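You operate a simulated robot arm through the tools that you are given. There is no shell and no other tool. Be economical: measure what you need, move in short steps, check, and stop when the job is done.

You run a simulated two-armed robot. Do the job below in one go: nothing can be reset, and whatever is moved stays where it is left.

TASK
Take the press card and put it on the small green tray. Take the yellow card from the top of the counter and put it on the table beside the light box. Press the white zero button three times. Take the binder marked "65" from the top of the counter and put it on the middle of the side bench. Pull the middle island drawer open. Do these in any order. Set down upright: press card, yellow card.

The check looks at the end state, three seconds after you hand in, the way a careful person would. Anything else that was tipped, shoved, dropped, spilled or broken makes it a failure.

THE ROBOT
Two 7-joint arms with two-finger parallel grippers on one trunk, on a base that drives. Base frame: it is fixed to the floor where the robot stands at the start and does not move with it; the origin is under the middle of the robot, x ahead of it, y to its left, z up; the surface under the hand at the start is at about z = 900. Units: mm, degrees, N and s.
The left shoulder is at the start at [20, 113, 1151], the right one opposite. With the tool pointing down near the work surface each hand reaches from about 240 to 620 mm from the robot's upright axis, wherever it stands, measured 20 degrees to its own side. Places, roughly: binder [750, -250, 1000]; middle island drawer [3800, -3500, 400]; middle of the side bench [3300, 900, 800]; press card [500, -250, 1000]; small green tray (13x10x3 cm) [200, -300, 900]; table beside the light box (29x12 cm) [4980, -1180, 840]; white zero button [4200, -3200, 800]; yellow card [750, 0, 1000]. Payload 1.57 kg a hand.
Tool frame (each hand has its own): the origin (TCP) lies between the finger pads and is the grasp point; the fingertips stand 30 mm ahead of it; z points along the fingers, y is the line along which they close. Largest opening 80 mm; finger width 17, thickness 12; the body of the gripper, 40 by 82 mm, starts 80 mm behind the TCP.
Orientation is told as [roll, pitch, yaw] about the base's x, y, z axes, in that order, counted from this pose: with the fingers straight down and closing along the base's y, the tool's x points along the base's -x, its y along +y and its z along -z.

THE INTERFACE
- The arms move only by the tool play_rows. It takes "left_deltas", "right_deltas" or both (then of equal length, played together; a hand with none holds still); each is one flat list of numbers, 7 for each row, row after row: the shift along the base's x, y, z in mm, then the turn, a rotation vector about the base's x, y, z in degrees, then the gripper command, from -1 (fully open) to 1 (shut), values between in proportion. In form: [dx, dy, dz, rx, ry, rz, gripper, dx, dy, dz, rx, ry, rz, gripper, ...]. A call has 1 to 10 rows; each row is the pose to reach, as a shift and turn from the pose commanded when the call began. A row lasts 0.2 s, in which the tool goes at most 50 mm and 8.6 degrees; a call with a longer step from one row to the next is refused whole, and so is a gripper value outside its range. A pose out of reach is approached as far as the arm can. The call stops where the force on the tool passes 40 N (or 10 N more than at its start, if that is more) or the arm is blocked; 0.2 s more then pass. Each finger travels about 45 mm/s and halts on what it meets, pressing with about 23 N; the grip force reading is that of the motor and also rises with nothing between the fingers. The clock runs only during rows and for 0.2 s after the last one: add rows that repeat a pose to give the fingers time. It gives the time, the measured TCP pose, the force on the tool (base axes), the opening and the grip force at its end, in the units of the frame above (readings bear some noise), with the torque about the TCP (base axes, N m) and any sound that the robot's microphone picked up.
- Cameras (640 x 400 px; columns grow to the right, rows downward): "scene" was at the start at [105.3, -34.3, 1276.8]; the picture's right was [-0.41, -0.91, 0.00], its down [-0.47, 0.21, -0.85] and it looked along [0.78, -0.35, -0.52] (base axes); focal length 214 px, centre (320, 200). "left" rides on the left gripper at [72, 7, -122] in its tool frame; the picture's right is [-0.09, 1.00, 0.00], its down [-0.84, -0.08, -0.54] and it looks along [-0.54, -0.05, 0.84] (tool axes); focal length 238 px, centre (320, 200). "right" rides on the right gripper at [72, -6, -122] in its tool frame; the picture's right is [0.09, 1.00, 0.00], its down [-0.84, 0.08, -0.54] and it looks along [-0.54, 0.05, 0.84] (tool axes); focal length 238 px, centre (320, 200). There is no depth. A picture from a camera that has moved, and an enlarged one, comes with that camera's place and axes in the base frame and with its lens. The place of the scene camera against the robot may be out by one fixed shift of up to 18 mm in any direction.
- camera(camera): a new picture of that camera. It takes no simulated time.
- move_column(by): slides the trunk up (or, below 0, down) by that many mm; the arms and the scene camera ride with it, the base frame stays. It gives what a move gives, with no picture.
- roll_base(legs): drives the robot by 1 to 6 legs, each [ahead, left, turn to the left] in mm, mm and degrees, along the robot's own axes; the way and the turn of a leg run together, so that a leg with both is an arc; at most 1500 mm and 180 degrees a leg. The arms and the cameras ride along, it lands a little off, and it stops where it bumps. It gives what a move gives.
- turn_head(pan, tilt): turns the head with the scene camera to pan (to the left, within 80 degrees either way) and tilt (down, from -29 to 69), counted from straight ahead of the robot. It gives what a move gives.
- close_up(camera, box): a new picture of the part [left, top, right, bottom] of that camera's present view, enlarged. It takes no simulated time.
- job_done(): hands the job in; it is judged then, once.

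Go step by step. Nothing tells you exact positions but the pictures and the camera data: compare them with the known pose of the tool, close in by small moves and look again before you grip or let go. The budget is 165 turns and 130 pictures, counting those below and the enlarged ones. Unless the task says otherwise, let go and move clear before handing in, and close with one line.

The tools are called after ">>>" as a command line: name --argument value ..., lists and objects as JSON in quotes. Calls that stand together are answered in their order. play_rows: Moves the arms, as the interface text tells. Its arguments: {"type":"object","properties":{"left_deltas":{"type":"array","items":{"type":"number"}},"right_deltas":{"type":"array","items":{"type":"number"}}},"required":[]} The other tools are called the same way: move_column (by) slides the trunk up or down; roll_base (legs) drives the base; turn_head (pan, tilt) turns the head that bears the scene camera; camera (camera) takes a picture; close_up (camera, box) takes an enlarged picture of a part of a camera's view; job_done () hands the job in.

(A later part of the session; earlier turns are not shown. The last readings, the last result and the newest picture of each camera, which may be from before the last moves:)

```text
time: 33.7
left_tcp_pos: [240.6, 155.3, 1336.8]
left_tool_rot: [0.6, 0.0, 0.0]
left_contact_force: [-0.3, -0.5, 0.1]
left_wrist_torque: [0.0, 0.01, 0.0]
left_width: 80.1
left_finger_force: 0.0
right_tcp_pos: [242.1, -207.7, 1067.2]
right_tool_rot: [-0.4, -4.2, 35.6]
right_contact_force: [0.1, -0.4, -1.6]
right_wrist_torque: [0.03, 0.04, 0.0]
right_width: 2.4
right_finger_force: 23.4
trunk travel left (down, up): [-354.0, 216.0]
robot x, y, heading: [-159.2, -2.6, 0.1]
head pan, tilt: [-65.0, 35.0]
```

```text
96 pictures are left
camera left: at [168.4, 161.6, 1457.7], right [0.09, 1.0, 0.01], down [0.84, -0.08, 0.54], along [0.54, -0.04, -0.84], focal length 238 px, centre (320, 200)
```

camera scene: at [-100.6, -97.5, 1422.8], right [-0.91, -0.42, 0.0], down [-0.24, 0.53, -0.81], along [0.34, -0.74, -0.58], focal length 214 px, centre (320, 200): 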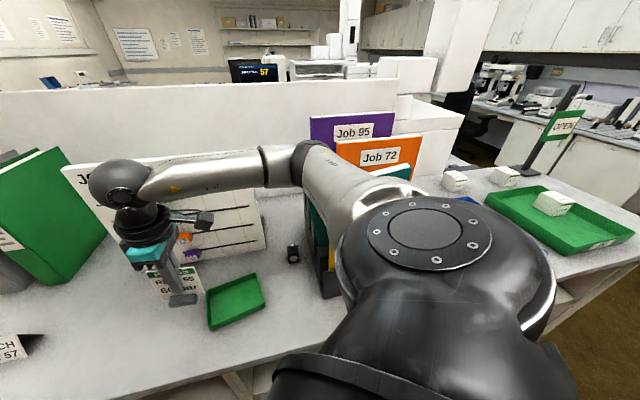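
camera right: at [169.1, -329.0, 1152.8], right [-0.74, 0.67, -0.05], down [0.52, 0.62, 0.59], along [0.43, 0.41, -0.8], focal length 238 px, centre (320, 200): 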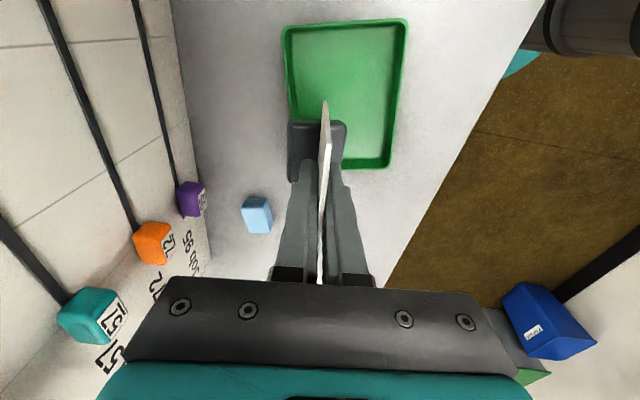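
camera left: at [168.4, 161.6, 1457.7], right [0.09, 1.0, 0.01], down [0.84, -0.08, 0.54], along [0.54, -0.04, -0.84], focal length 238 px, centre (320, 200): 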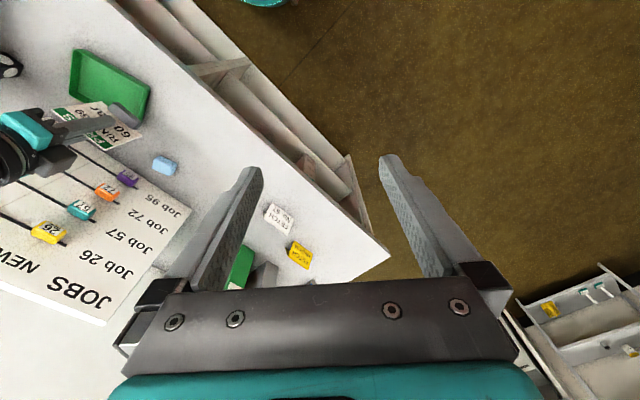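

The upper arm is probably resting on the rack's folders; the rack itself hasn't moved. I'll raise the trunk to free the arm.

>>> move_column --by 100

>>> camera --camera "scene"

```text
time: 35.0
left_tcp_pos: [239.8, 166.3, 1431.5]
left_tool_rot: [-0.1, 0.1, 0.0]
left_contact_force: [0.4, -1.0, 0.2]
left_wrist_torque: [0.0, 0.01, 0.01]
left_width: 79.8
left_finger_force: 0.1
right_tcp_pos: [242.0, -197.2, 1166.3]
right_tool_rot: [-0.8, -3.8, 35.6]
right_contact_force: [0.8, -0.3, -1.2]
right_wrist_torque: [-0.01, -0.03, 0.0]
right_width: 2.8
right_finger_force: 23.4
trunk travel left (down, up): [-454.0, 116.0]
robot x, y, heading: [-157.7, -8.4, -0.2]
head pan, tilt: [-65.0, 35.0]
```

```text
95 pictures are left
camera scene: at [-100.9, -85.5, 1521.0], right [-0.91, -0.42, 0.0], down [-0.24, 0.52, -0.82], along [0.34, -0.74, -0.57], focal length 214 px, centre (320, 200)
```

scene: 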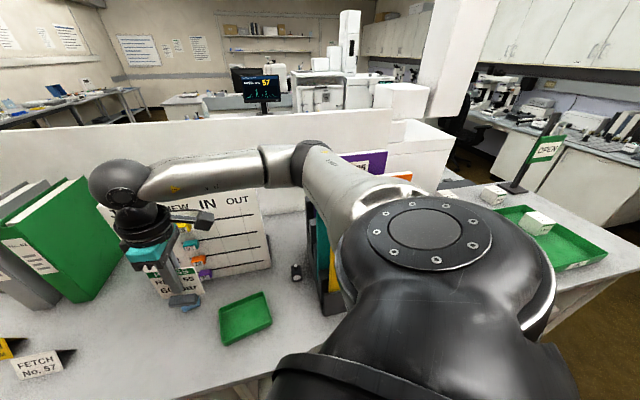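

The arm is free and the rack and folders look in place. I'll raise the trunk further so the elbow stays clear above the rack, then lower the hand.

>>> move_column --by 110

>>> play_rows --right_deltas '[0, 0, -45, 0, 2, 0, 1, 0, 0, -90, 0, 4, 0, 1, 0, 0, -135, 0, 4, 0, 1, 0, 0, -180, 0, 4, 0, 1, 0, 0, -200, 0, 4, 0, 1]'

>>> camera --camera "scene"

```text
time: 36.5
left_tcp_pos: [239.8, 165.3, 1541.6]
left_tool_rot: [0.0, 0.1, 0.0]
left_contact_force: [-0.3, -0.5, -0.3]
left_wrist_torque: [-0.04, 0.01, 0.0]
left_width: 79.9
left_finger_force: 0.0
right_tcp_pos: [240.9, -197.6, 1276.7]
right_tool_rot: [-0.8, -3.9, 35.6]
right_contact_force: [0.3, -0.7, -1.1]
right_wrist_torque: [-0.01, -0.01, -0.04]
right_width: 2.6
right_finger_force: 23.0
trunk travel left (down, up): [-564.0, 6.0]
robot x, y, heading: [-162.1, -7.6, -0.0]
head pan, tilt: [-65.0, 35.0]
```

```text
time: 37.6
left_tcp_pos: [238.9, 166.9, 1542.6]
left_tool_rot: [0.0, 0.2, 0.0]
left_contact_force: [-0.6, 0.2, -0.6]
left_wrist_torque: [0.02, -0.01, -0.04]
left_width: 80.1
left_finger_force: 0.1
right_tcp_pos: [241.7, -196.4, 1077.9]
right_tool_rot: [1.4, -0.6, 35.6]
right_contact_force: [-0.8, -0.9, -1.4]
right_wrist_torque: [0.03, -0.01, 0.0]
right_width: 2.5
right_finger_force: 22.9
trunk travel left (down, up): [-564.0, 6.0]
robot x, y, heading: [-160.1, -8.2, -0.1]
head pan, tilt: [-65.0, 35.0]
```

```text
94 pictures are left
camera scene: at [-101.0, -85.8, 1631.1], right [-0.91, -0.42, 0.0], down [-0.24, 0.52, -0.82], along [0.34, -0.74, -0.57], focal length 214 px, centre (320, 200)
```

scene: 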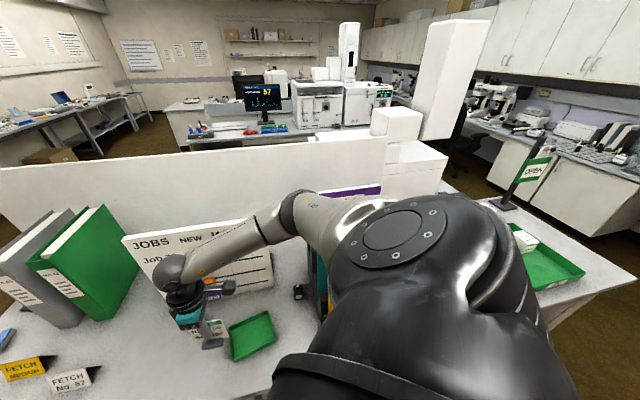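

The elbow is now well above the rack. I'll move the card over the tray.

>>> play_rows --right_deltas '[-12, -27, 0, 0, 0, 0, 1, -25, -54, -10, 0, 0, 0, 1, -38, -81, -20, 0, 0, 0, 1, -38, -81, -40, 0, 0, 0, 1, -38, -81, -40, 0, 0, 0, 1]'

>>> camera --camera "right"

>>> camera --camera "scene"

```text
time: 38.9
left_tcp_pos: [238.5, 166.4, 1543.2]
left_tool_rot: [0.0, 0.1, 0.1]
left_contact_force: [0.1, -0.8, 0.2]
left_wrist_torque: [0.01, -0.02, -0.02]
left_width: 79.6
left_finger_force: 0.0
right_tcp_pos: [202.9, -279.1, 1037.9]
right_tool_rot: [1.5, -0.6, 35.4]
right_contact_force: [-0.3, -0.2, -1.3]
right_wrist_torque: [0.07, 0.03, 0.01]
right_width: 2.5
right_finger_force: 23.3
trunk travel left (down, up): [-564.0, 6.0]
robot x, y, heading: [-160.4, -5.9, -0.2]
head pan, tilt: [-65.0, 35.0]
```

```text
93 pictures are left
camera right: at [148.5, -328.0, 1158.7], right [-0.65, 0.76, 0.03], down [0.64, 0.53, 0.55], along [0.41, 0.38, -0.83], focal length 238 px, centre (320, 200)
```

right: 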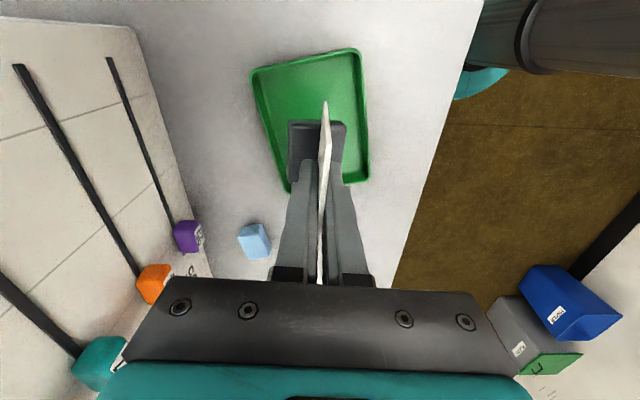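

```text
92 pictures are left
camera scene: at [-101.3, -86.1, 1631.1], right [-0.91, -0.42, 0.0], down [-0.24, 0.52, -0.82], along [0.34, -0.74, -0.57], focal length 214 px, centre (320, 200)
```

scene: 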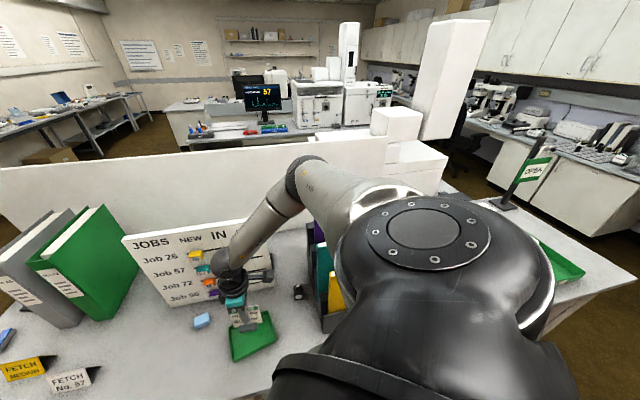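

The card is centred over the tray (centre about (205, -275)). I'll lower it carefully.

>>> play_rows --right_deltas '[0, 3, -30, 0, 0, 0, 1, 1, 4, -50, 0, 0, 0, 1, 1, 4, -56, 0, 0, 0, 1, 1, 4, -60, 0, 0, 0, 1, 1, 4, -60, 0, 0, 0, 1]'

>>> close_up --camera "scene" --box '[180, 260, 320, 380]'

```text
time: 40.0
left_tcp_pos: [239.3, 166.3, 1541.5]
left_tool_rot: [0.1, 0.1, 0.0]
left_contact_force: [0.2, -0.2, -0.2]
left_wrist_torque: [-0.02, 0.0, -0.01]
left_width: 79.8
left_finger_force: 0.1
right_tcp_pos: [203.4, -276.4, 1006.5]
right_tool_rot: [1.4, -0.6, 35.4]
right_contact_force: [0.4, -1.1, -1.2]
right_wrist_torque: [-0.01, -0.02, -0.01]
right_width: 2.7
right_finger_force: 23.0
right hand out of reach, approached as far as the arm can: row 2, 3, 4, 5
trunk travel left (down, up): [-564.0, 6.0]
robot x, y, heading: [-159.2, -9.1, -0.3]
head pan, tilt: [-65.0, 35.0]
```

```text
3.33 times, centred on (250, 320) of scene
camera zoom: at [-101.0, -85.9, 1631.1], right [-0.91, -0.42, 0.0], down [-0.24, 0.52, -0.82], along [0.34, -0.74, -0.57], focal length 715 px, centre (553, -200)
```

zoom: 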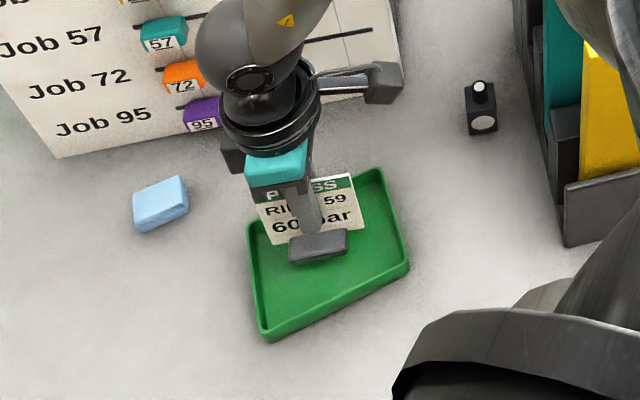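

Arm reach limit downward; I'll lower the trunk the rest of the way in two steps, watching force.

>>> move_column --by -26

>>> move_column --by -5

>>> close_up --camera "scene" --box '[180, 260, 320, 380]'

```text
time: 40.8
left_tcp_pos: [239.0, 166.3, 1516.8]
left_tool_rot: [-0.1, 0.1, 0.0]
left_contact_force: [0.3, 0.2, -0.4]
left_wrist_torque: [0.03, -0.01, 0.01]
left_width: 80.0
left_finger_force: 0.0
right_tcp_pos: [202.8, -274.8, 981.3]
right_tool_rot: [1.4, -0.6, 35.5]
right_contact_force: [-0.3, -0.6, 0.1]
right_wrist_torque: [0.01, 0.02, 0.01]
right_width: 2.7
right_finger_force: 22.9
trunk travel left (down, up): [-538.0, 32.0]
robot x, y, heading: [-163.7, -8.9, 0.1]
head pan, tilt: [-65.0, 35.0]
```

```text
time: 41.3
left_tcp_pos: [238.6, 165.5, 1511.3]
left_tool_rot: [-0.1, 0.2, 0.0]
left_contact_force: [-0.9, -0.1, -0.6]
left_wrist_torque: [-0.03, 0.0, 0.01]
left_width: 80.1
left_finger_force: 0.0
right_tcp_pos: [202.8, -275.9, 976.8]
right_tool_rot: [1.3, -0.7, 35.6]
right_contact_force: [0.2, -0.2, -0.4]
right_wrist_torque: [-0.02, 0.01, 0.0]
right_width: 2.3
right_finger_force: 22.6
trunk travel left (down, up): [-533.0, 37.0]
robot x, y, heading: [-157.0, -9.1, 0.0]
head pan, tilt: [-65.0, 35.0]
```

```text
3.33 times, centred on (250, 320) of scene
camera zoom: at [-101.1, -85.8, 1600.1], right [-0.91, -0.42, 0.0], down [-0.24, 0.52, -0.82], along [0.34, -0.74, -0.57], focal length 715 px, centre (553, -200)
```

zoom: 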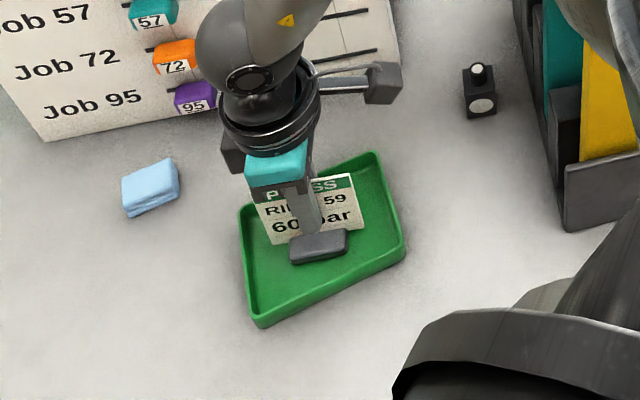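

>>> move_column --by -3

>>> move_column --by -2

```text
time: 41.8
left_tcp_pos: [237.3, 166.2, 1509.8]
left_tool_rot: [0.1, 0.0, 0.0]
left_contact_force: [-1.1, 0.1, 0.3]
left_wrist_torque: [0.02, 0.03, -0.03]
left_width: 80.0
left_finger_force: 0.1
right_tcp_pos: [202.8, -273.9, 974.7]
right_tool_rot: [1.3, -0.8, 35.3]
right_contact_force: [-1.9, -2.0, 19.6]
right_wrist_torque: [0.17, 0.37, 0.01]
right_width: 3.1
right_finger_force: 22.9
trunk travel left (down, up): [-530.0, 40.0]
robot x, y, heading: [-163.4, -4.9, -0.3]
head pan, tilt: [-65.0, 35.0]
```

```text
time: 42.4
left_tcp_pos: [237.6, 167.6, 1507.2]
left_tool_rot: [0.0, 0.1, 0.0]
left_contact_force: [-1.0, 0.7, -1.1]
left_wrist_torque: [0.03, 0.01, -0.02]
left_width: 80.0
left_finger_force: 0.0
right_tcp_pos: [204.6, -273.6, 972.7]
right_tool_rot: [1.3, -0.8, 35.5]
right_contact_force: [1.3, -0.9, 19.1]
right_wrist_torque: [0.23, 0.06, 0.04]
right_width: 2.7
right_finger_force: 23.2
trunk travel left (down, up): [-528.0, 42.0]
robot x, y, heading: [-163.7, -9.4, -0.1]
head pan, tilt: [-65.0, 35.0]
```

The base is resting on the tray floor. I'll open gradually.

>>> play_rows --right_deltas '[0, 0, 0, 0, 0, 0, 0.9, 0, 0, 0, 0, 0, 0, 0.85, 0, 0, 0, 0, 0, 0, 0.75, 0, 0, 0, 0, 0, 0, 0.6, 0, 0, 0, 0, 0, 0, 0.4, 0, 0, 0, 0, 0, 0, 0.2, 0, 0, 0, 0, 0, 0, 0, 0, 0, 0, 0, 0, 0, -0.1]'

>>> camera --camera "right"

>>> close_up --camera "scene" --box '[180, 260, 320, 380]'

```text
time: 44.1
left_tcp_pos: [240.4, 165.7, 1506.7]
left_tool_rot: [0.0, 0.2, 0.0]
left_contact_force: [0.0, 0.4, 0.0]
left_wrist_torque: [-0.02, 0.0, 0.0]
left_width: 80.3
left_finger_force: 0.1
right_tcp_pos: [203.7, -274.7, 971.4]
right_tool_rot: [1.4, -0.6, 35.5]
right_contact_force: [-0.2, -0.8, -0.8]
right_wrist_torque: [0.03, 0.01, -0.02]
right_width: 44.1
right_finger_force: 0.0
trunk travel left (down, up): [-528.0, 42.0]
robot x, y, heading: [-160.5, -9.5, -0.2]
head pan, tilt: [-65.0, 35.0]
```

```text
89 pictures are left
camera right: at [149.2, -324.2, 1092.2], right [-0.65, 0.76, 0.02], down [0.64, 0.53, 0.55], along [0.41, 0.38, -0.83], focal length 238 px, centre (320, 200)
```

right: 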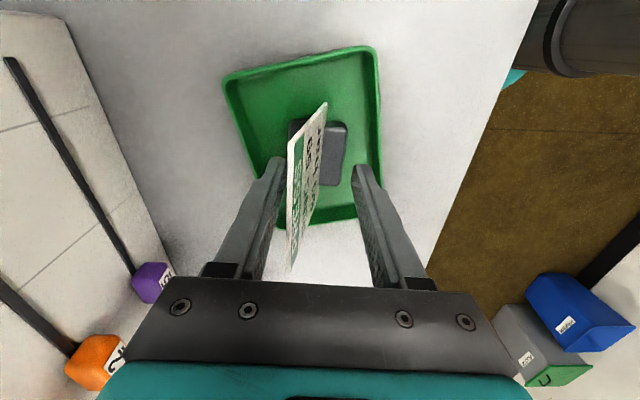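

```text
3.33 times, centred on (250, 320) of scene
camera zoom: at [-101.0, -85.8, 1595.1], right [-0.91, -0.42, 0.0], down [-0.24, 0.52, -0.82], along [0.34, -0.74, -0.57], focal length 715 px, centre (553, -200)
```

zoom: 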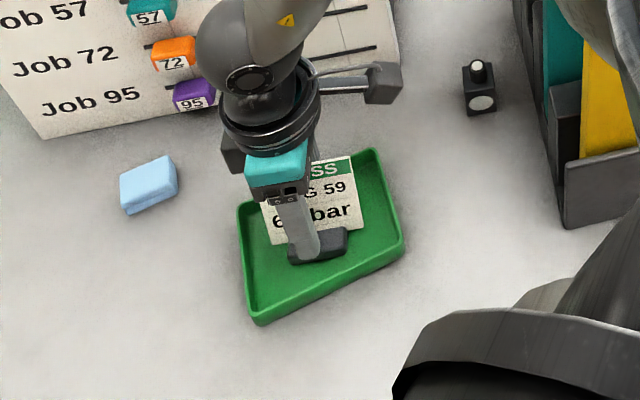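

Card stands upright in the tray. I'll raise the hand straight up via the trunk and rows, keeping the fingers clear.

>>> play_rows --right_deltas '[0, 0, 30, 0, 0, 0, -0.1, 0, 0, 70, 0, 0, 0, -0.1, 0, 0, 110, 0, 0, 0, -0.1, 0, 0, 150, 0, 0, 0, -0.1, 0, 10, 190, 0, 0, -5, -0.1, 10, 40, 210, 0, 0, -12, -0.1, 20, 70, 220, 0, 0, -20, -1, 30, 90, 230, 0, 0, -28, -1]'

>>> camera --camera "scene"

```text
time: 46.0
left_tcp_pos: [239.6, 166.5, 1505.3]
left_tool_rot: [-0.1, 0.1, 0.0]
left_contact_force: [-0.3, -0.1, 0.4]
left_wrist_torque: [-0.03, 0.0, 0.03]
left_width: 79.9
left_finger_force: 0.0
right_tcp_pos: [233.9, -183.2, 1198.7]
right_tool_rot: [1.3, -0.6, 7.3]
right_contact_force: [0.8, 0.8, 0.1]
right_wrist_torque: [0.0, 0.04, -0.01]
right_width: 79.9
right_finger_force: 0.0
trunk travel left (down, up): [-528.0, 42.0]
robot x, y, heading: [-158.7, -8.3, 0.1]
head pan, tilt: [-65.0, 35.0]
```

```text
87 pictures are left
camera scene: at [-100.5, -85.1, 1595.1], right [-0.91, -0.42, 0.0], down [-0.24, 0.52, -0.82], along [0.34, -0.74, -0.57], focal length 214 px, centre (320, 200)
```

scene: 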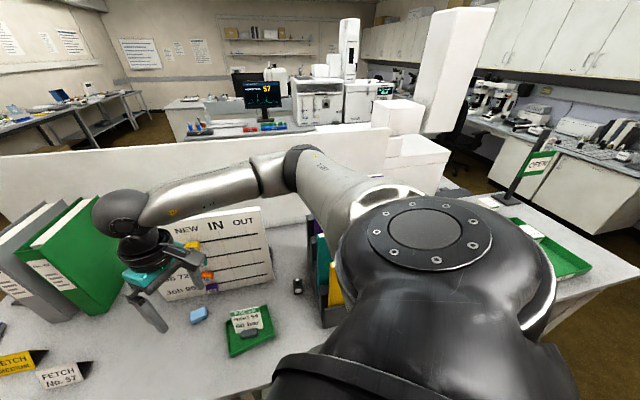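

The press card is done. Now I'll look forward-left at the binder and counter end from this high viewpoint.

>>> turn_head --pan 0 --tilt 30

>>> camera --camera "scene"

```text
time: 47.3
left_tcp_pos: [239.6, 166.4, 1505.7]
left_tool_rot: [-0.1, 0.1, 0.0]
left_contact_force: [1.5, 0.0, 0.1]
left_wrist_torque: [0.01, 0.01, -0.01]
left_width: 80.0
left_finger_force: 0.1
right_tcp_pos: [233.0, -183.4, 1200.8]
right_tool_rot: [1.4, -0.6, 7.6]
right_contact_force: [-0.8, 0.7, 0.4]
right_wrist_torque: [0.02, 0.02, -0.04]
right_width: 80.2
right_finger_force: 0.1
trunk travel left (down, up): [-528.0, 42.0]
robot x, y, heading: [-160.0, -7.0, -0.1]
head pan, tilt: [0.0, 30.0]
```

```text
86 pictures are left
camera scene: at [-47.5, -6.2, 1602.9], right [0.0, -1.0, 0.0], down [-0.5, 0.0, -0.87], along [0.87, 0.0, -0.5], focal length 214 px, centre (320, 200)
```

scene: 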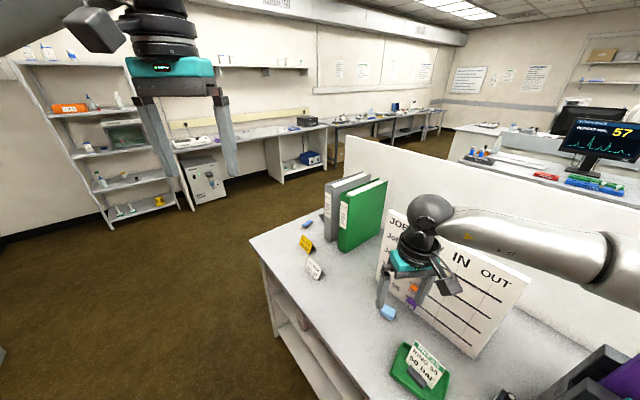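

Let me zoom in on the binders and cards.

>>> close_up --camera "scene" --box '[240, 160, 400, 290]'

>>> close_up --camera "scene" --box '[150, 90, 460, 250]'

```text
3.08 times, centred on (320, 225) of scene
camera zoom: at [-47.5, -6.2, 1602.9], right [0.0, -1.0, 0.0], down [-0.5, 0.0, -0.87], along [0.87, 0.0, -0.5], focal length 660 px, centre (320, 123)
```

zoom: 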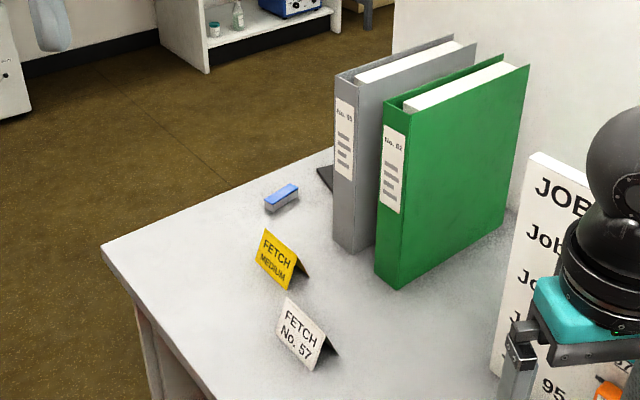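

```text
2.06 times, centred on (305, 170) of scene
camera zoom: at [-47.5, -6.2, 1602.9], right [0.0, -1.0, 0.0], down [-0.5, 0.0, -0.87], along [0.87, 0.0, -0.5], focal length 443 px, centre (351, 262)
```

zoom: 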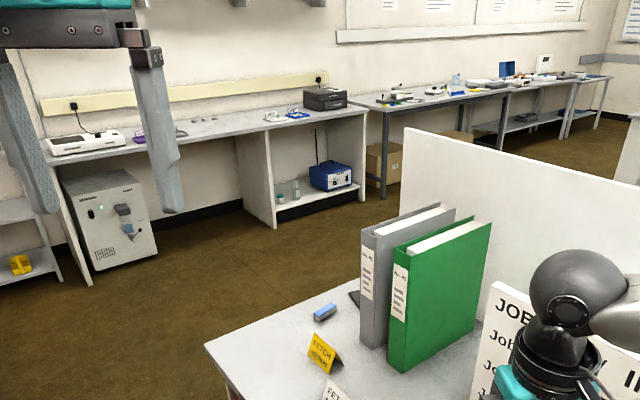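

Plan: drive along the counter to stand in front of the binder and yellow card, then turn to face the counter (its front runs at about 40°).

>>> roll_base --legs '[[564, 382, 0], [0, 0, -47]]'

>>> turn_head --pan 0 --tilt 45

>>> camera --camera "scene"

```text
time: 53.2
left_tcp_pos: [806.6, 200.7, 1506.3]
left_tool_rot: [0.0, 0.0, -46.5]
left_contact_force: [0.0, -0.1, -0.1]
left_wrist_torque: [0.01, 0.05, -0.03]
left_width: 80.0
left_finger_force: 0.1
right_tcp_pos: [549.7, -34.7, 1199.5]
right_tool_rot: [1.5, -0.6, -39.1]
right_contact_force: [1.2, 0.2, 1.1]
right_wrist_torque: [-0.02, 0.01, 0.02]
right_width: 80.1
right_finger_force: 0.0
trunk travel left (down, up): [-528.0, 42.0]
robot x, y, heading: [407.5, 366.9, -46.8]
head pan, tilt: [0.0, 30.0]
```

```text
time: 54.0
left_tcp_pos: [806.3, 199.8, 1506.2]
left_tool_rot: [0.0, 0.1, -46.5]
left_contact_force: [0.0, 0.1, 0.5]
left_wrist_torque: [0.0, 0.01, -0.04]
left_width: 80.3
left_finger_force: 0.1
right_tcp_pos: [549.3, -34.6, 1200.9]
right_tool_rot: [1.3, -0.6, -39.0]
right_contact_force: [0.2, -0.2, -0.3]
right_wrist_torque: [0.01, 0.01, -0.02]
right_width: 80.1
right_finger_force: 0.1
trunk travel left (down, up): [-528.0, 42.0]
robot x, y, heading: [403.2, 369.7, -46.8]
head pan, tilt: [0.0, 45.0]
```

```text
83 pictures are left
camera scene: at [480.6, 307.7, 1580.3], right [-0.73, -0.69, 0.0], down [-0.48, 0.51, -0.71], along [0.48, -0.52, -0.71], focal length 214 px, centre (320, 200)
```

scene: 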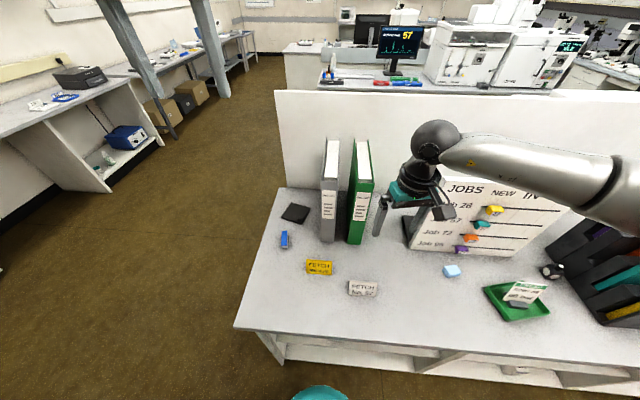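

>>> close_up --camera "scene" --box '[260, 130, 400, 310]'

>>> camera --camera "left"

```text
2.22 times, centred on (330, 220) of scene
camera zoom: at [480.6, 307.7, 1580.3], right [-0.73, -0.69, 0.0], down [-0.48, 0.51, -0.71], along [0.48, -0.52, -0.71], focal length 477 px, centre (298, 156)
```

zoom: 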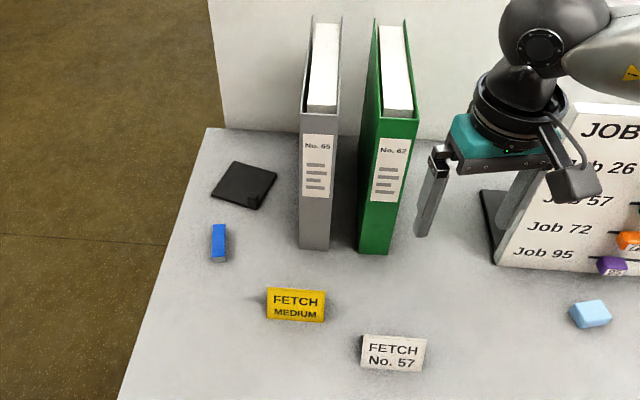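

```text
81 pictures are left
camera left: at [762.6, 258.2, 1627.7], right [0.79, 0.62, 0.0], down [0.52, -0.66, 0.54], along [0.33, -0.43, -0.84], focal length 238 px, centre (320, 200)
```

left: 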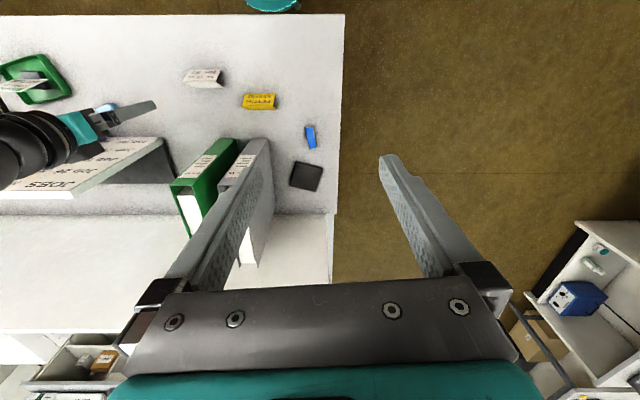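

Layout: the grey binder is about 54 mm thick with a 45 mm gap to the green one; the yellow tent is near (710, 62) with its ridge along the counter. I'll test whether the left wrist can turn about 87° for a grip across the tent.

>>> play_rows --left_deltas '[-10, -14, -40, 0, 0, 8.5, -1, -20, -28, -80, 0, 0, 17, -1, -30, -42, -120, 0, 0, 25.5, -1, -40, -56, -160, 0, 0, 34, -1, -50, -70, -200, 0, 0, 42.5, -1, -60, -84, -240, 0, 0, 51, -1, -70, -98, -280, 0, 0, 59.5, -1, -80, -112, -320, 0, 0, 68, -1, -90, -126, -360, 0, 0, 76.5, -1, -98, -138, -390, 0, 0, 85, -1]' --right_deltas '[-10, -8, 0, 0, 0, 0, -1, -20, -16, 0, 0, 0, 0, -1, -30, -24, 0, 0, 0, 0, -1, -40, -32, 0, 0, 0, 0, -1, -50, -40, 0, 0, 0, 0, -1, -60, -48, 0, 0, 0, 0, -1, -70, -56, 0, 0, 0, 0, -1, -80, -64, 0, 0, 0, 0, -1, -80, -64, 0, 0, 0, 0, -1, -80, -64, 0, 0, 0, 0, -1]'

>>> camera --camera "left"

```text
time: 56.2
left_tcp_pos: [706.4, 64.3, 1116.4]
left_tool_rot: [0.0, 0.1, 38.6]
left_contact_force: [0.0, 0.0, -0.1]
left_wrist_torque: [0.03, -0.03, 0.0]
left_width: 80.1
left_finger_force: 0.0
right_tcp_pos: [467.8, -99.4, 1199.8]
right_tool_rot: [1.4, -0.6, -39.1]
right_contact_force: [-1.1, -1.3, 0.7]
right_wrist_torque: [-0.02, -0.03, -0.01]
right_width: 80.1
right_finger_force: 0.1
trunk travel left (down, up): [-528.0, 42.0]
robot x, y, heading: [405.6, 373.7, -46.4]
head pan, tilt: [0.0, 45.0]
```

```text
80 pictures are left
camera left: at [648.4, 24.3, 1237.3], right [-0.55, 0.84, 0.0], down [0.7, 0.46, 0.54], along [0.45, 0.3, -0.84], focal length 238 px, centre (320, 200)
```

left: 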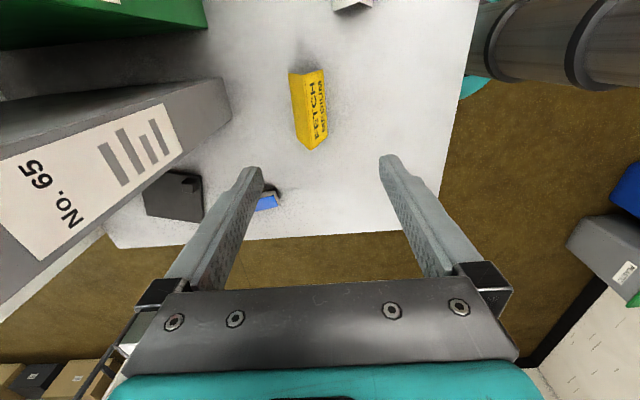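

The left wrist reaches it. I'll zoom in to measure the tent precisely.

>>> close_up --camera "left" --box '[260, 40, 360, 170]'

```text
3.08 times, centred on (310, 105) of left
camera zoom: at [648.4, 24.3, 1237.3], right [-0.55, 0.84, 0.0], down [0.7, 0.46, 0.54], along [0.45, 0.3, -0.84], focal length 733 px, centre (351, 492)
```

zoom: 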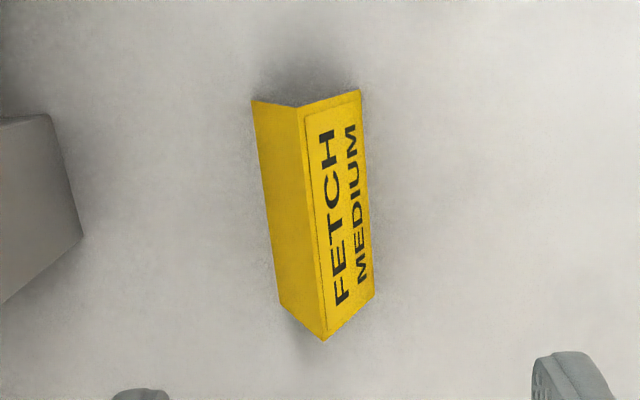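

Tent centre is (712.6, 50.3), ridge z ≈ 949, 44 mm deep. Descending over it.

>>> play_rows --left_deltas '[6, -14, -40, 0, 0, 0, -1, 6, -14, -80, 0, 0, 0, -1, 6, -14, -126, 0, 0, 0, -1, 6, -14, -126, 0, 0, 0, -1]'

>>> camera --camera "left"

```text
time: 57.2
left_tcp_pos: [713.1, 50.8, 989.7]
left_tool_rot: [0.0, 0.1, 38.3]
left_contact_force: [-0.7, -0.6, -0.6]
left_wrist_torque: [0.02, -0.02, 0.01]
left_width: 79.8
left_finger_force: 0.1
right_tcp_pos: [468.2, -99.1, 1199.2]
right_tool_rot: [1.4, -0.6, -39.2]
right_contact_force: [-0.2, -0.6, 0.2]
right_wrist_torque: [-0.06, -0.01, 0.0]
right_width: 80.1
right_finger_force: 0.2
trunk travel left (down, up): [-528.0, 42.0]
robot x, y, heading: [405.3, 370.8, -46.4]
head pan, tilt: [0.0, 45.0]
```

```text
78 pictures are left
camera left: at [653.7, 11.5, 1111.3], right [-0.55, 0.84, 0.0], down [0.71, 0.46, 0.54], along [0.45, 0.29, -0.84], focal length 238 px, centre (320, 200)
```

left: 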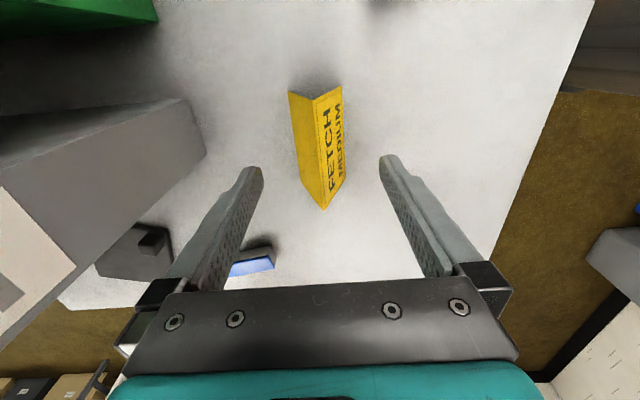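

Well aligned; I'll go down and grip.

>>> play_rows --left_deltas '[0, 0, -30, 0, 0, 0, -1, 0, 0, -54, 0, 0, 0, -1, 0, 0, -54, 0, 0, 0, 0, 0, 0, -54, 0, 0, 0, 0.6, 0, 0, -54, 0, 0, 0, 1, 0, 0, -54, 0, 0, 0, 1, 0, 0, -54, 0, 0, 0, 1]'

>>> camera --camera "left"

```text
time: 58.8
left_tcp_pos: [713.3, 52.4, 938.8]
left_tool_rot: [0.1, 0.1, 38.4]
left_contact_force: [0.8, 0.5, 0.4]
left_wrist_torque: [0.01, 0.03, -0.01]
left_width: 36.9
left_finger_force: 22.9
left hand out of reach, approached as far as the arm can: row 2, 3, 4, 5, 6, 7
right_tcp_pos: [467.8, -98.9, 1199.7]
right_tool_rot: [1.5, -0.6, -39.1]
right_contact_force: [-0.5, -0.2, 0.3]
right_wrist_torque: [-0.01, -0.04, -0.01]
right_width: 79.9
right_finger_force: 0.0
trunk travel left (down, up): [-528.0, 42.0]
robot x, y, heading: [404.2, 372.8, -46.6]
head pan, tilt: [0.0, 45.0]
```

```text
77 pictures are left
camera left: at [653.8, 14.5, 1060.3], right [-0.55, 0.84, 0.0], down [0.7, 0.46, 0.54], along [0.45, 0.3, -0.84], focal length 238 px, centre (320, 200)
```

left: 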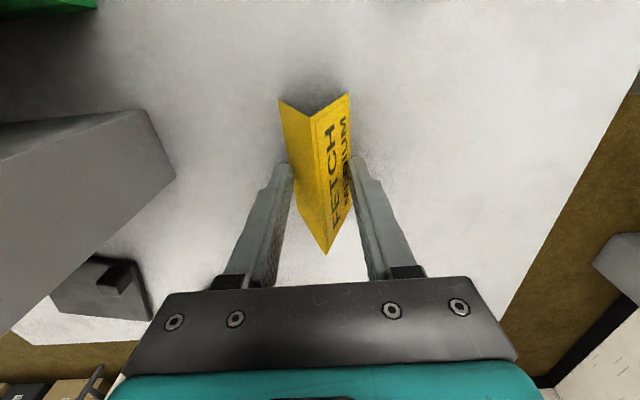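

Gripped (36.9 mm). Lift gently and check.

>>> play_rows --left_deltas '[0, 0, 10, 0, 0, 0, 1, 0, 0, 25, 0, 0, 0, 1, 0, 0, 50, 0, 0, 0, 1, 0, 0, 80, 0, 0, 0, 1, 0, 0, 110, 0, 0, 0, 1]'

>>> camera --camera "left"

```text
time: 60.0
left_tcp_pos: [713.1, 52.8, 1049.7]
left_tool_rot: [0.1, -0.1, 38.4]
left_contact_force: [0.1, 0.7, 0.0]
left_wrist_torque: [0.0, -0.02, 0.02]
left_width: 36.6
left_finger_force: 23.0
right_tcp_pos: [468.7, -98.5, 1200.3]
right_tool_rot: [1.4, -0.6, -39.1]
right_contact_force: [0.6, 0.1, 0.4]
right_wrist_torque: [0.01, 0.0, 0.0]
right_width: 80.1
right_finger_force: 0.0
trunk travel left (down, up): [-528.0, 42.0]
robot x, y, heading: [407.1, 372.7, -46.6]
head pan, tilt: [0.0, 45.0]
```

```text
76 pictures are left
camera left: at [653.0, 14.4, 1170.9], right [-0.55, 0.84, 0.0], down [0.7, 0.46, 0.54], along [0.45, 0.3, -0.84], focal length 238 px, centre (320, 200)
```

left: 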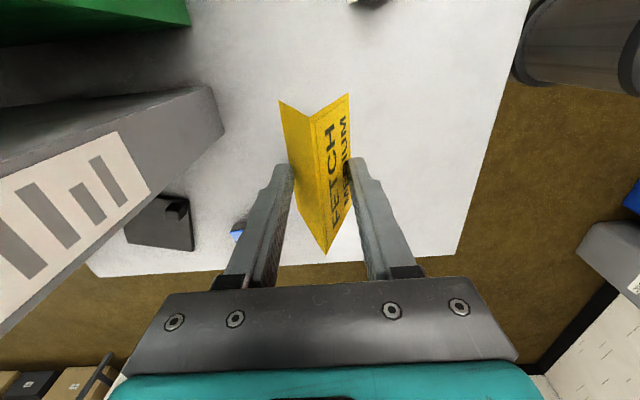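

Holding well. I'll park the left hand with the card to the left, and set the right hand's yaw to the binder's orientation.

>>> play_rows --left_deltas '[10, 20, 40, 0, 0, 0, 1, 25, 45, 80, 0, 0, 0, 1, 40, 70, 120, 0, 0, 0, 1, 60, 95, 155, 0, 0, 0, 1, 80, 120, 190, 0, 0, 0, 1, 100, 145, 220, 0, 0, 0, 1, 115, 170, 250, 0, 0, 0, 1, 125, 190, 280, 0, 0, 0, 1]' --right_deltas '[0, 0, 20, 0, 0, -3, -1, 0, 0, 40, 0, 0, -6, -1, 10, 0, 60, 0, 0, -9, -1, 30, 0, 80, 0, 0, -11, -1, 60, 0, 100, 0, 0, -11, -1, 90, 0, 120, 0, 0, -11, -1, 120, 0, 130, 0, 0, -11, -1, 150, 0, 130, 0, 0, -11, -1]'

```text
time: 61.8
left_tcp_pos: [840.2, 244.6, 1327.1]
left_tool_rot: [0.0, 0.1, 38.3]
left_contact_force: [-0.6, 0.1, -0.1]
left_wrist_torque: [0.04, 0.0, -0.01]
left_width: 36.1
left_finger_force: 22.8
right_tcp_pos: [620.9, -97.7, 1330.2]
right_tool_rot: [1.4, -0.6, -50.2]
right_contact_force: [-0.1, -0.4, 0.5]
right_wrist_torque: [-0.02, -0.01, 0.02]
right_width: 79.8
right_finger_force: 0.1
trunk travel left (down, up): [-528.0, 42.0]
robot x, y, heading: [403.6, 375.9, -46.9]
head pan, tilt: [0.0, 45.0]
```

>>> play_rows --right_deltas '[40, -5, 10, -5.4, -4.5, 0, -1, 80, -10, 10, -10.7, -9, 0, -1, 120, -20, 10, -16.1, -13.5, 0, -1, 165, -30, 0, -21.4, -18, 0, -1, 205, -38, -20, -26.8, -22.5, 0, -1, 224, -40, -40, -26.8, -22.5, 0, -1, 224, -40, -40, -26.8, -22.5, 0, -1]'

>>> camera --camera "right"

>>> camera --camera "scene"

```text
time: 63.4
left_tcp_pos: [837.9, 242.8, 1327.2]
left_tool_rot: [-0.1, 0.0, 38.4]
left_contact_force: [0.0, 0.1, -0.4]
left_wrist_torque: [0.01, -0.01, 0.0]
left_width: 36.2
left_finger_force: 23.4
right_tcp_pos: [841.9, -139.2, 1291.3]
right_tool_rot: [1.4, -35.7, -50.3]
right_contact_force: [-0.4, 0.4, 0.2]
right_wrist_torque: [0.04, 0.01, 0.02]
right_width: 80.3
right_finger_force: 0.2
trunk travel left (down, up): [-528.0, 42.0]
robot x, y, heading: [405.5, 374.0, -46.8]
head pan, tilt: [0.0, 45.0]
```

```text
75 pictures are left
camera right: at [751.1, -45.1, 1348.0], right [0.71, 0.71, -0.03], down [0.28, -0.24, 0.93], along [0.65, -0.67, -0.37], focal length 238 px, centre (320, 200)
```

right: 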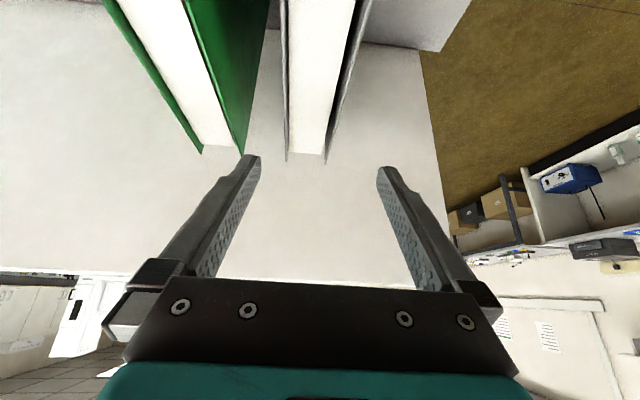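

```text
74 pictures are left
camera scene: at [479.8, 307.3, 1580.3], right [-0.73, -0.69, 0.0], down [-0.48, 0.52, -0.71], along [0.48, -0.52, -0.71], focal length 214 px, centre (320, 200)
```

scene: 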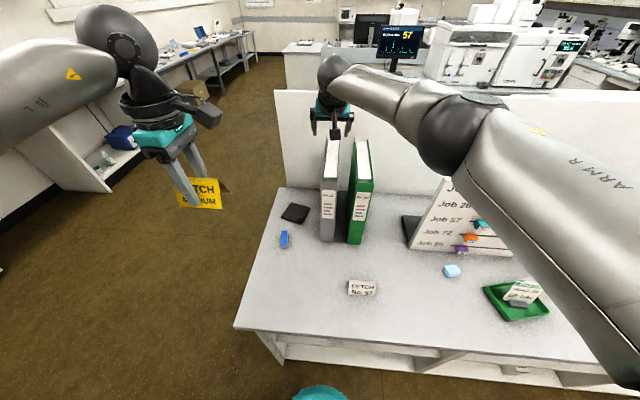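

The binder's centre line is well determined; mid-depth is near (845, -149), top near 1195. I'll descend over it, fingers straddling.

>>> play_rows --right_deltas '[3, -10, 0, 0, 0, 0, -1, 3, -10, -40, 0, 0, 0, -1, 3, -10, -80, 0, 0, 0, -1, 3, -10, -105, 0, 0, 0, -1, 3, -10, -120, 0, 0, 0, -1, 3, -10, -120, 0, 0, 0, -1]'

>>> camera --camera "right"

>>> close_up --camera "scene" --box '[270, 60, 410, 260]'

```text
time: 64.8
left_tcp_pos: [838.0, 243.2, 1327.0]
left_tool_rot: [0.0, 0.1, 38.3]
left_contact_force: [-1.0, -0.2, -0.2]
left_wrist_torque: [0.0, 0.0, -0.02]
left_width: 35.9
left_finger_force: 22.8
right_tcp_pos: [836.6, -145.9, 1186.3]
right_tool_rot: [1.5, -35.5, -50.1]
right_contact_force: [-0.7, 0.4, 0.7]
right_wrist_torque: [-0.03, 0.02, 0.0]
right_width: 79.9
right_finger_force: 0.0
right hand out of reach, approached as far as the arm can: row 3, 4, 5, 6
trunk travel left (down, up): [-528.0, 42.0]
robot x, y, heading: [403.4, 375.2, -46.9]
head pan, tilt: [0.0, 45.0]
```

```text
73 pictures are left
camera right: at [746.7, -51.8, 1244.2], right [0.71, 0.71, -0.03], down [0.28, -0.24, 0.93], along [0.65, -0.67, -0.37], focal length 238 px, centre (320, 200)
```

right: 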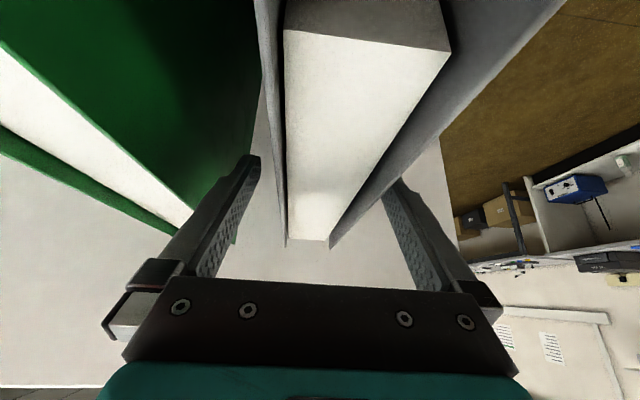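

```text
2.00 times, centred on (340, 160) of scene
camera zoom: at [480.4, 307.5, 1580.3], right [-0.73, -0.69, 0.0], down [-0.48, 0.52, -0.71], along [0.48, -0.51, -0.71], focal length 429 px, centre (280, 280)
```

zoom: 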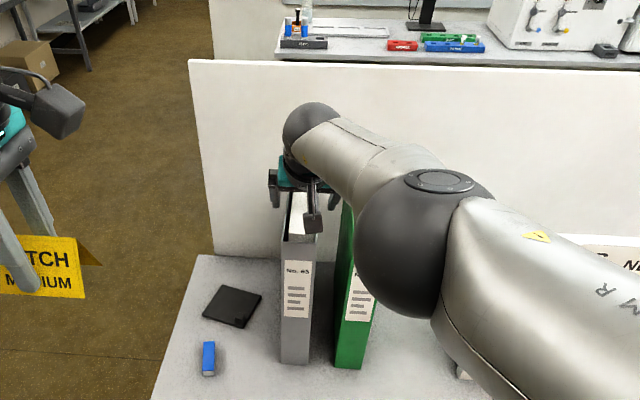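

The fingers straddle the binder. I'll lower the trunk 12 mm for more overlap, then close.

>>> move_column --by -12

>>> play_rows --right_deltas '[0, 0, 0, 0, 0, 0, 0, 0, 0, 0, 0, 0, 0, 0.5, 0, 0, 0, 0, 0, 0, 1, 0, 0, 0, 0, 0, 0, 1, 0, 0, 0, 0, 0, 0, 1]'

>>> camera --camera "right"

```text
time: 65.4
left_tcp_pos: [838.5, 243.8, 1315.0]
left_tool_rot: [-0.1, 0.2, 38.5]
left_contact_force: [-0.5, -0.7, 0.6]
left_wrist_torque: [0.0, 0.0, 0.02]
left_width: 35.9
left_finger_force: 23.3
right_tcp_pos: [837.5, -144.3, 1175.5]
right_tool_rot: [1.5, -35.6, -50.2]
right_contact_force: [-0.1, 0.3, 0.3]
right_wrist_torque: [-0.04, 0.0, -0.01]
right_width: 80.2
right_finger_force: 0.1
trunk travel left (down, up): [-516.0, 54.0]
robot x, y, heading: [407.0, 373.6, -46.6]
head pan, tilt: [0.0, 45.0]
```

```text
time: 66.6
left_tcp_pos: [837.7, 243.5, 1316.0]
left_tool_rot: [0.0, 0.1, 38.4]
left_contact_force: [0.7, -0.2, -0.3]
left_wrist_torque: [0.0, 0.02, 0.03]
left_width: 35.7
left_finger_force: 22.6
right_tcp_pos: [837.2, -146.0, 1176.3]
right_tool_rot: [1.4, -35.8, -50.1]
right_contact_force: [-0.2, -1.8, 2.9]
right_wrist_torque: [-0.01, 0.6, 0.12]
right_width: 49.7
right_finger_force: 23.7
trunk travel left (down, up): [-516.0, 54.0]
robot x, y, heading: [404.0, 371.0, -46.9]
head pan, tilt: [0.0, 45.0]
```

```text
71 pictures are left
camera right: at [746.6, -52.1, 1232.9], right [0.71, 0.71, -0.03], down [0.28, -0.24, 0.93], along [0.65, -0.67, -0.37], focal length 238 px, centre (320, 200)
```

right: 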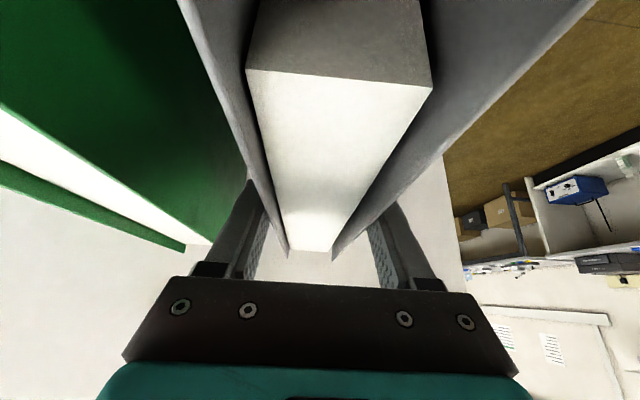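

Binder gripped (49.7 mm). Lift a bit and check it holds.

>>> move_column --by 40

>>> close_up --camera "scene" --box '[240, 60, 420, 280]'

```text
time: 67.4
left_tcp_pos: [840.1, 242.1, 1356.1]
left_tool_rot: [0.1, 0.1, 38.4]
left_contact_force: [0.3, -0.7, -0.9]
left_wrist_torque: [0.0, 0.01, 0.0]
left_width: 35.5
left_finger_force: 23.3
right_tcp_pos: [838.4, -145.8, 1215.2]
right_tool_rot: [1.5, -35.6, -50.1]
right_contact_force: [0.5, -0.1, -6.0]
right_wrist_torque: [-0.05, 0.03, 0.02]
right_width: 49.9
right_finger_force: 23.2
trunk travel left (down, up): [-556.0, 14.0]
robot x, y, heading: [403.4, 369.7, -47.0]
head pan, tilt: [0.0, 45.0]
```

```text
1.82 times, centred on (330, 170) of scene
camera zoom: at [481.4, 306.9, 1608.2], right [-0.73, -0.69, 0.0], down [-0.48, 0.52, -0.71], along [0.48, -0.51, -0.71], focal length 390 px, centre (302, 254)
```

zoom: 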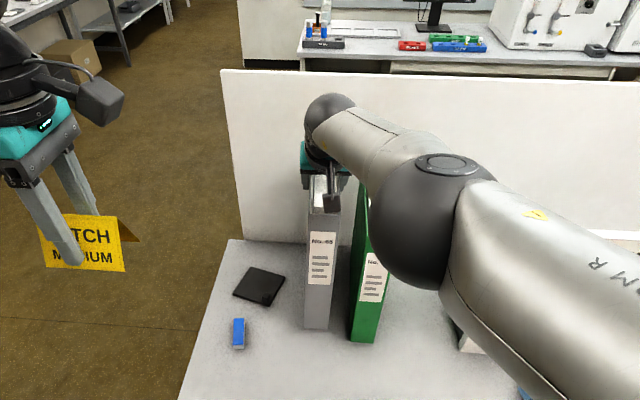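

The binder is lifted, balanced (6 N). I'll raise it a bit more, back away from the counter, turn and drive toward the side bench.

>>> play_rows --right_deltas '[0, 0, 20, 0, 0, 0, 1, 0, 0, 40, 0, 0, 0, 1, 0, 0, 60, 0, 0, 0, 1, 0, 0, 80, 0, 0, 0, 1]'

>>> roll_base --legs '[[-420, 0, 0], [0, 0, 45], [1400, 0, 0]]'

>>> turn_head --pan 10 --tilt 25

>>> camera --camera "scene"

```text
time: 68.4
left_tcp_pos: [839.7, 242.9, 1355.5]
left_tool_rot: [0.1, 0.1, 38.4]
left_contact_force: [0.1, 0.5, -0.6]
left_wrist_torque: [0.02, 0.01, 0.02]
left_width: 35.2
left_finger_force: 22.8
right_tcp_pos: [844.4, -151.4, 1284.6]
right_tool_rot: [1.5, -35.4, -50.1]
right_contact_force: [0.5, 0.1, -4.9]
right_wrist_torque: [-0.03, -0.03, -0.01]
right_width: 50.3
right_finger_force: 23.1
right hand out of reach, approached as far as the arm can: row 2, 3, 4
trunk travel left (down, up): [-556.0, 14.0]
robot x, y, heading: [402.1, 374.5, -46.7]
head pan, tilt: [0.0, 45.0]
```

```text
time: 79.6
left_tcp_pos: [1909.0, 864.5, 1355.0]
left_tool_rot: [0.2, 0.1, 84.3]
left_contact_force: [0.3, 0.0, 1.3]
left_wrist_torque: [-0.02, 0.01, -0.02]
left_width: 33.5
left_finger_force: 23.0
right_tcp_pos: [2196.6, 592.6, 1283.8]
right_tool_rot: [1.6, -35.5, -4.4]
right_contact_force: [0.2, -0.3, -5.1]
right_wrist_torque: [-0.03, 0.0, 0.01]
right_width: 50.0
right_finger_force: 22.6
trunk travel left (down, up): [-556.0, 14.0]
robot x, y, heading: [1514.3, 645.0, -0.9]
head pan, tilt: [0.0, 45.0]
```

```text
time: 80.4
left_tcp_pos: [1908.1, 864.3, 1355.1]
left_tool_rot: [0.0, 0.1, 84.2]
left_contact_force: [0.2, 0.0, 0.4]
left_wrist_torque: [0.05, -0.02, -0.01]
left_width: 33.5
left_finger_force: 22.8
right_tcp_pos: [2195.5, 594.1, 1283.3]
right_tool_rot: [1.5, -35.4, -4.3]
right_contact_force: [0.9, -0.8, -4.4]
right_wrist_torque: [0.02, -0.01, 0.01]
right_width: 49.7
right_finger_force: 22.8
trunk travel left (down, up): [-556.0, 14.0]
robot x, y, heading: [1513.1, 639.9, -0.9]
head pan, tilt: [10.0, 25.0]
```

```text
69 pictures are left
camera scene: at [1628.6, 658.5, 1638.7], right [0.16, -0.99, 0.0], down [-0.42, -0.07, -0.91], along [0.89, 0.14, -0.42], focal length 214 px, centre (320, 200)
```

scene: 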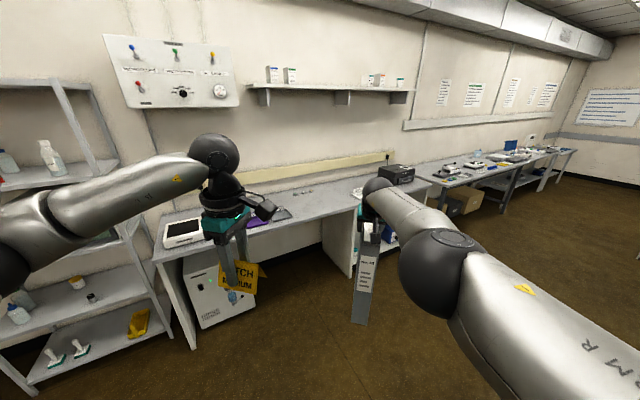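

Bench front runs from about (2430, 1770) to (3985, -200), top z 800. I'll drive to face its middle and look.

>>> roll_base --legs '[[992, -325, 0], [0, 0, 39]]'

>>> turn_head --pan 15 --tilt 30

>>> camera --camera "scene"

```text
time: 87.6
left_tcp_pos: [2667.2, 717.0, 1354.8]
left_tool_rot: [0.2, 0.1, 123.3]
left_contact_force: [-0.2, 0.3, -0.2]
left_wrist_torque: [0.03, -0.01, 0.0]
left_width: 32.3
left_finger_force: 23.2
right_tcp_pos: [3061.2, 689.2, 1283.9]
right_tool_rot: [1.5, -35.6, 34.9]
right_contact_force: [-1.3, 0.2, -5.7]
right_wrist_torque: [0.0, -0.03, -0.02]
right_width: 49.8
right_finger_force: 22.5
trunk travel left (down, up): [-556.0, 14.0]
robot x, y, heading: [2501.4, 293.9, 38.3]
head pan, tilt: [10.0, 25.0]
```

```text
time: 88.3
left_tcp_pos: [2667.7, 717.1, 1355.7]
left_tool_rot: [0.1, 0.2, 123.4]
left_contact_force: [-0.9, -0.2, 0.0]
left_wrist_torque: [0.0, -0.01, 0.0]
left_width: 32.1
left_finger_force: 22.9
right_tcp_pos: [3060.2, 687.8, 1283.0]
right_tool_rot: [1.6, -35.5, 34.8]
right_contact_force: [0.3, -0.2, -5.2]
right_wrist_torque: [-0.03, 0.0, -0.03]
right_width: 50.0
right_finger_force: 22.6
trunk travel left (down, up): [-556.0, 14.0]
robot x, y, heading: [2501.8, 298.0, 38.1]
head pan, tilt: [15.0, 30.0]
```

```text
68 pictures are left
camera scene: at [2576.5, 376.7, 1630.8], right [0.8, -0.6, 0.0], down [-0.3, -0.4, -0.87], along [0.52, 0.69, -0.5], focal length 214 px, centre (320, 200)
```

scene: 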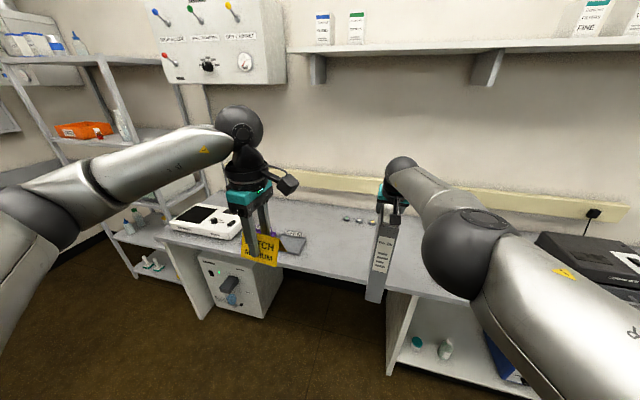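

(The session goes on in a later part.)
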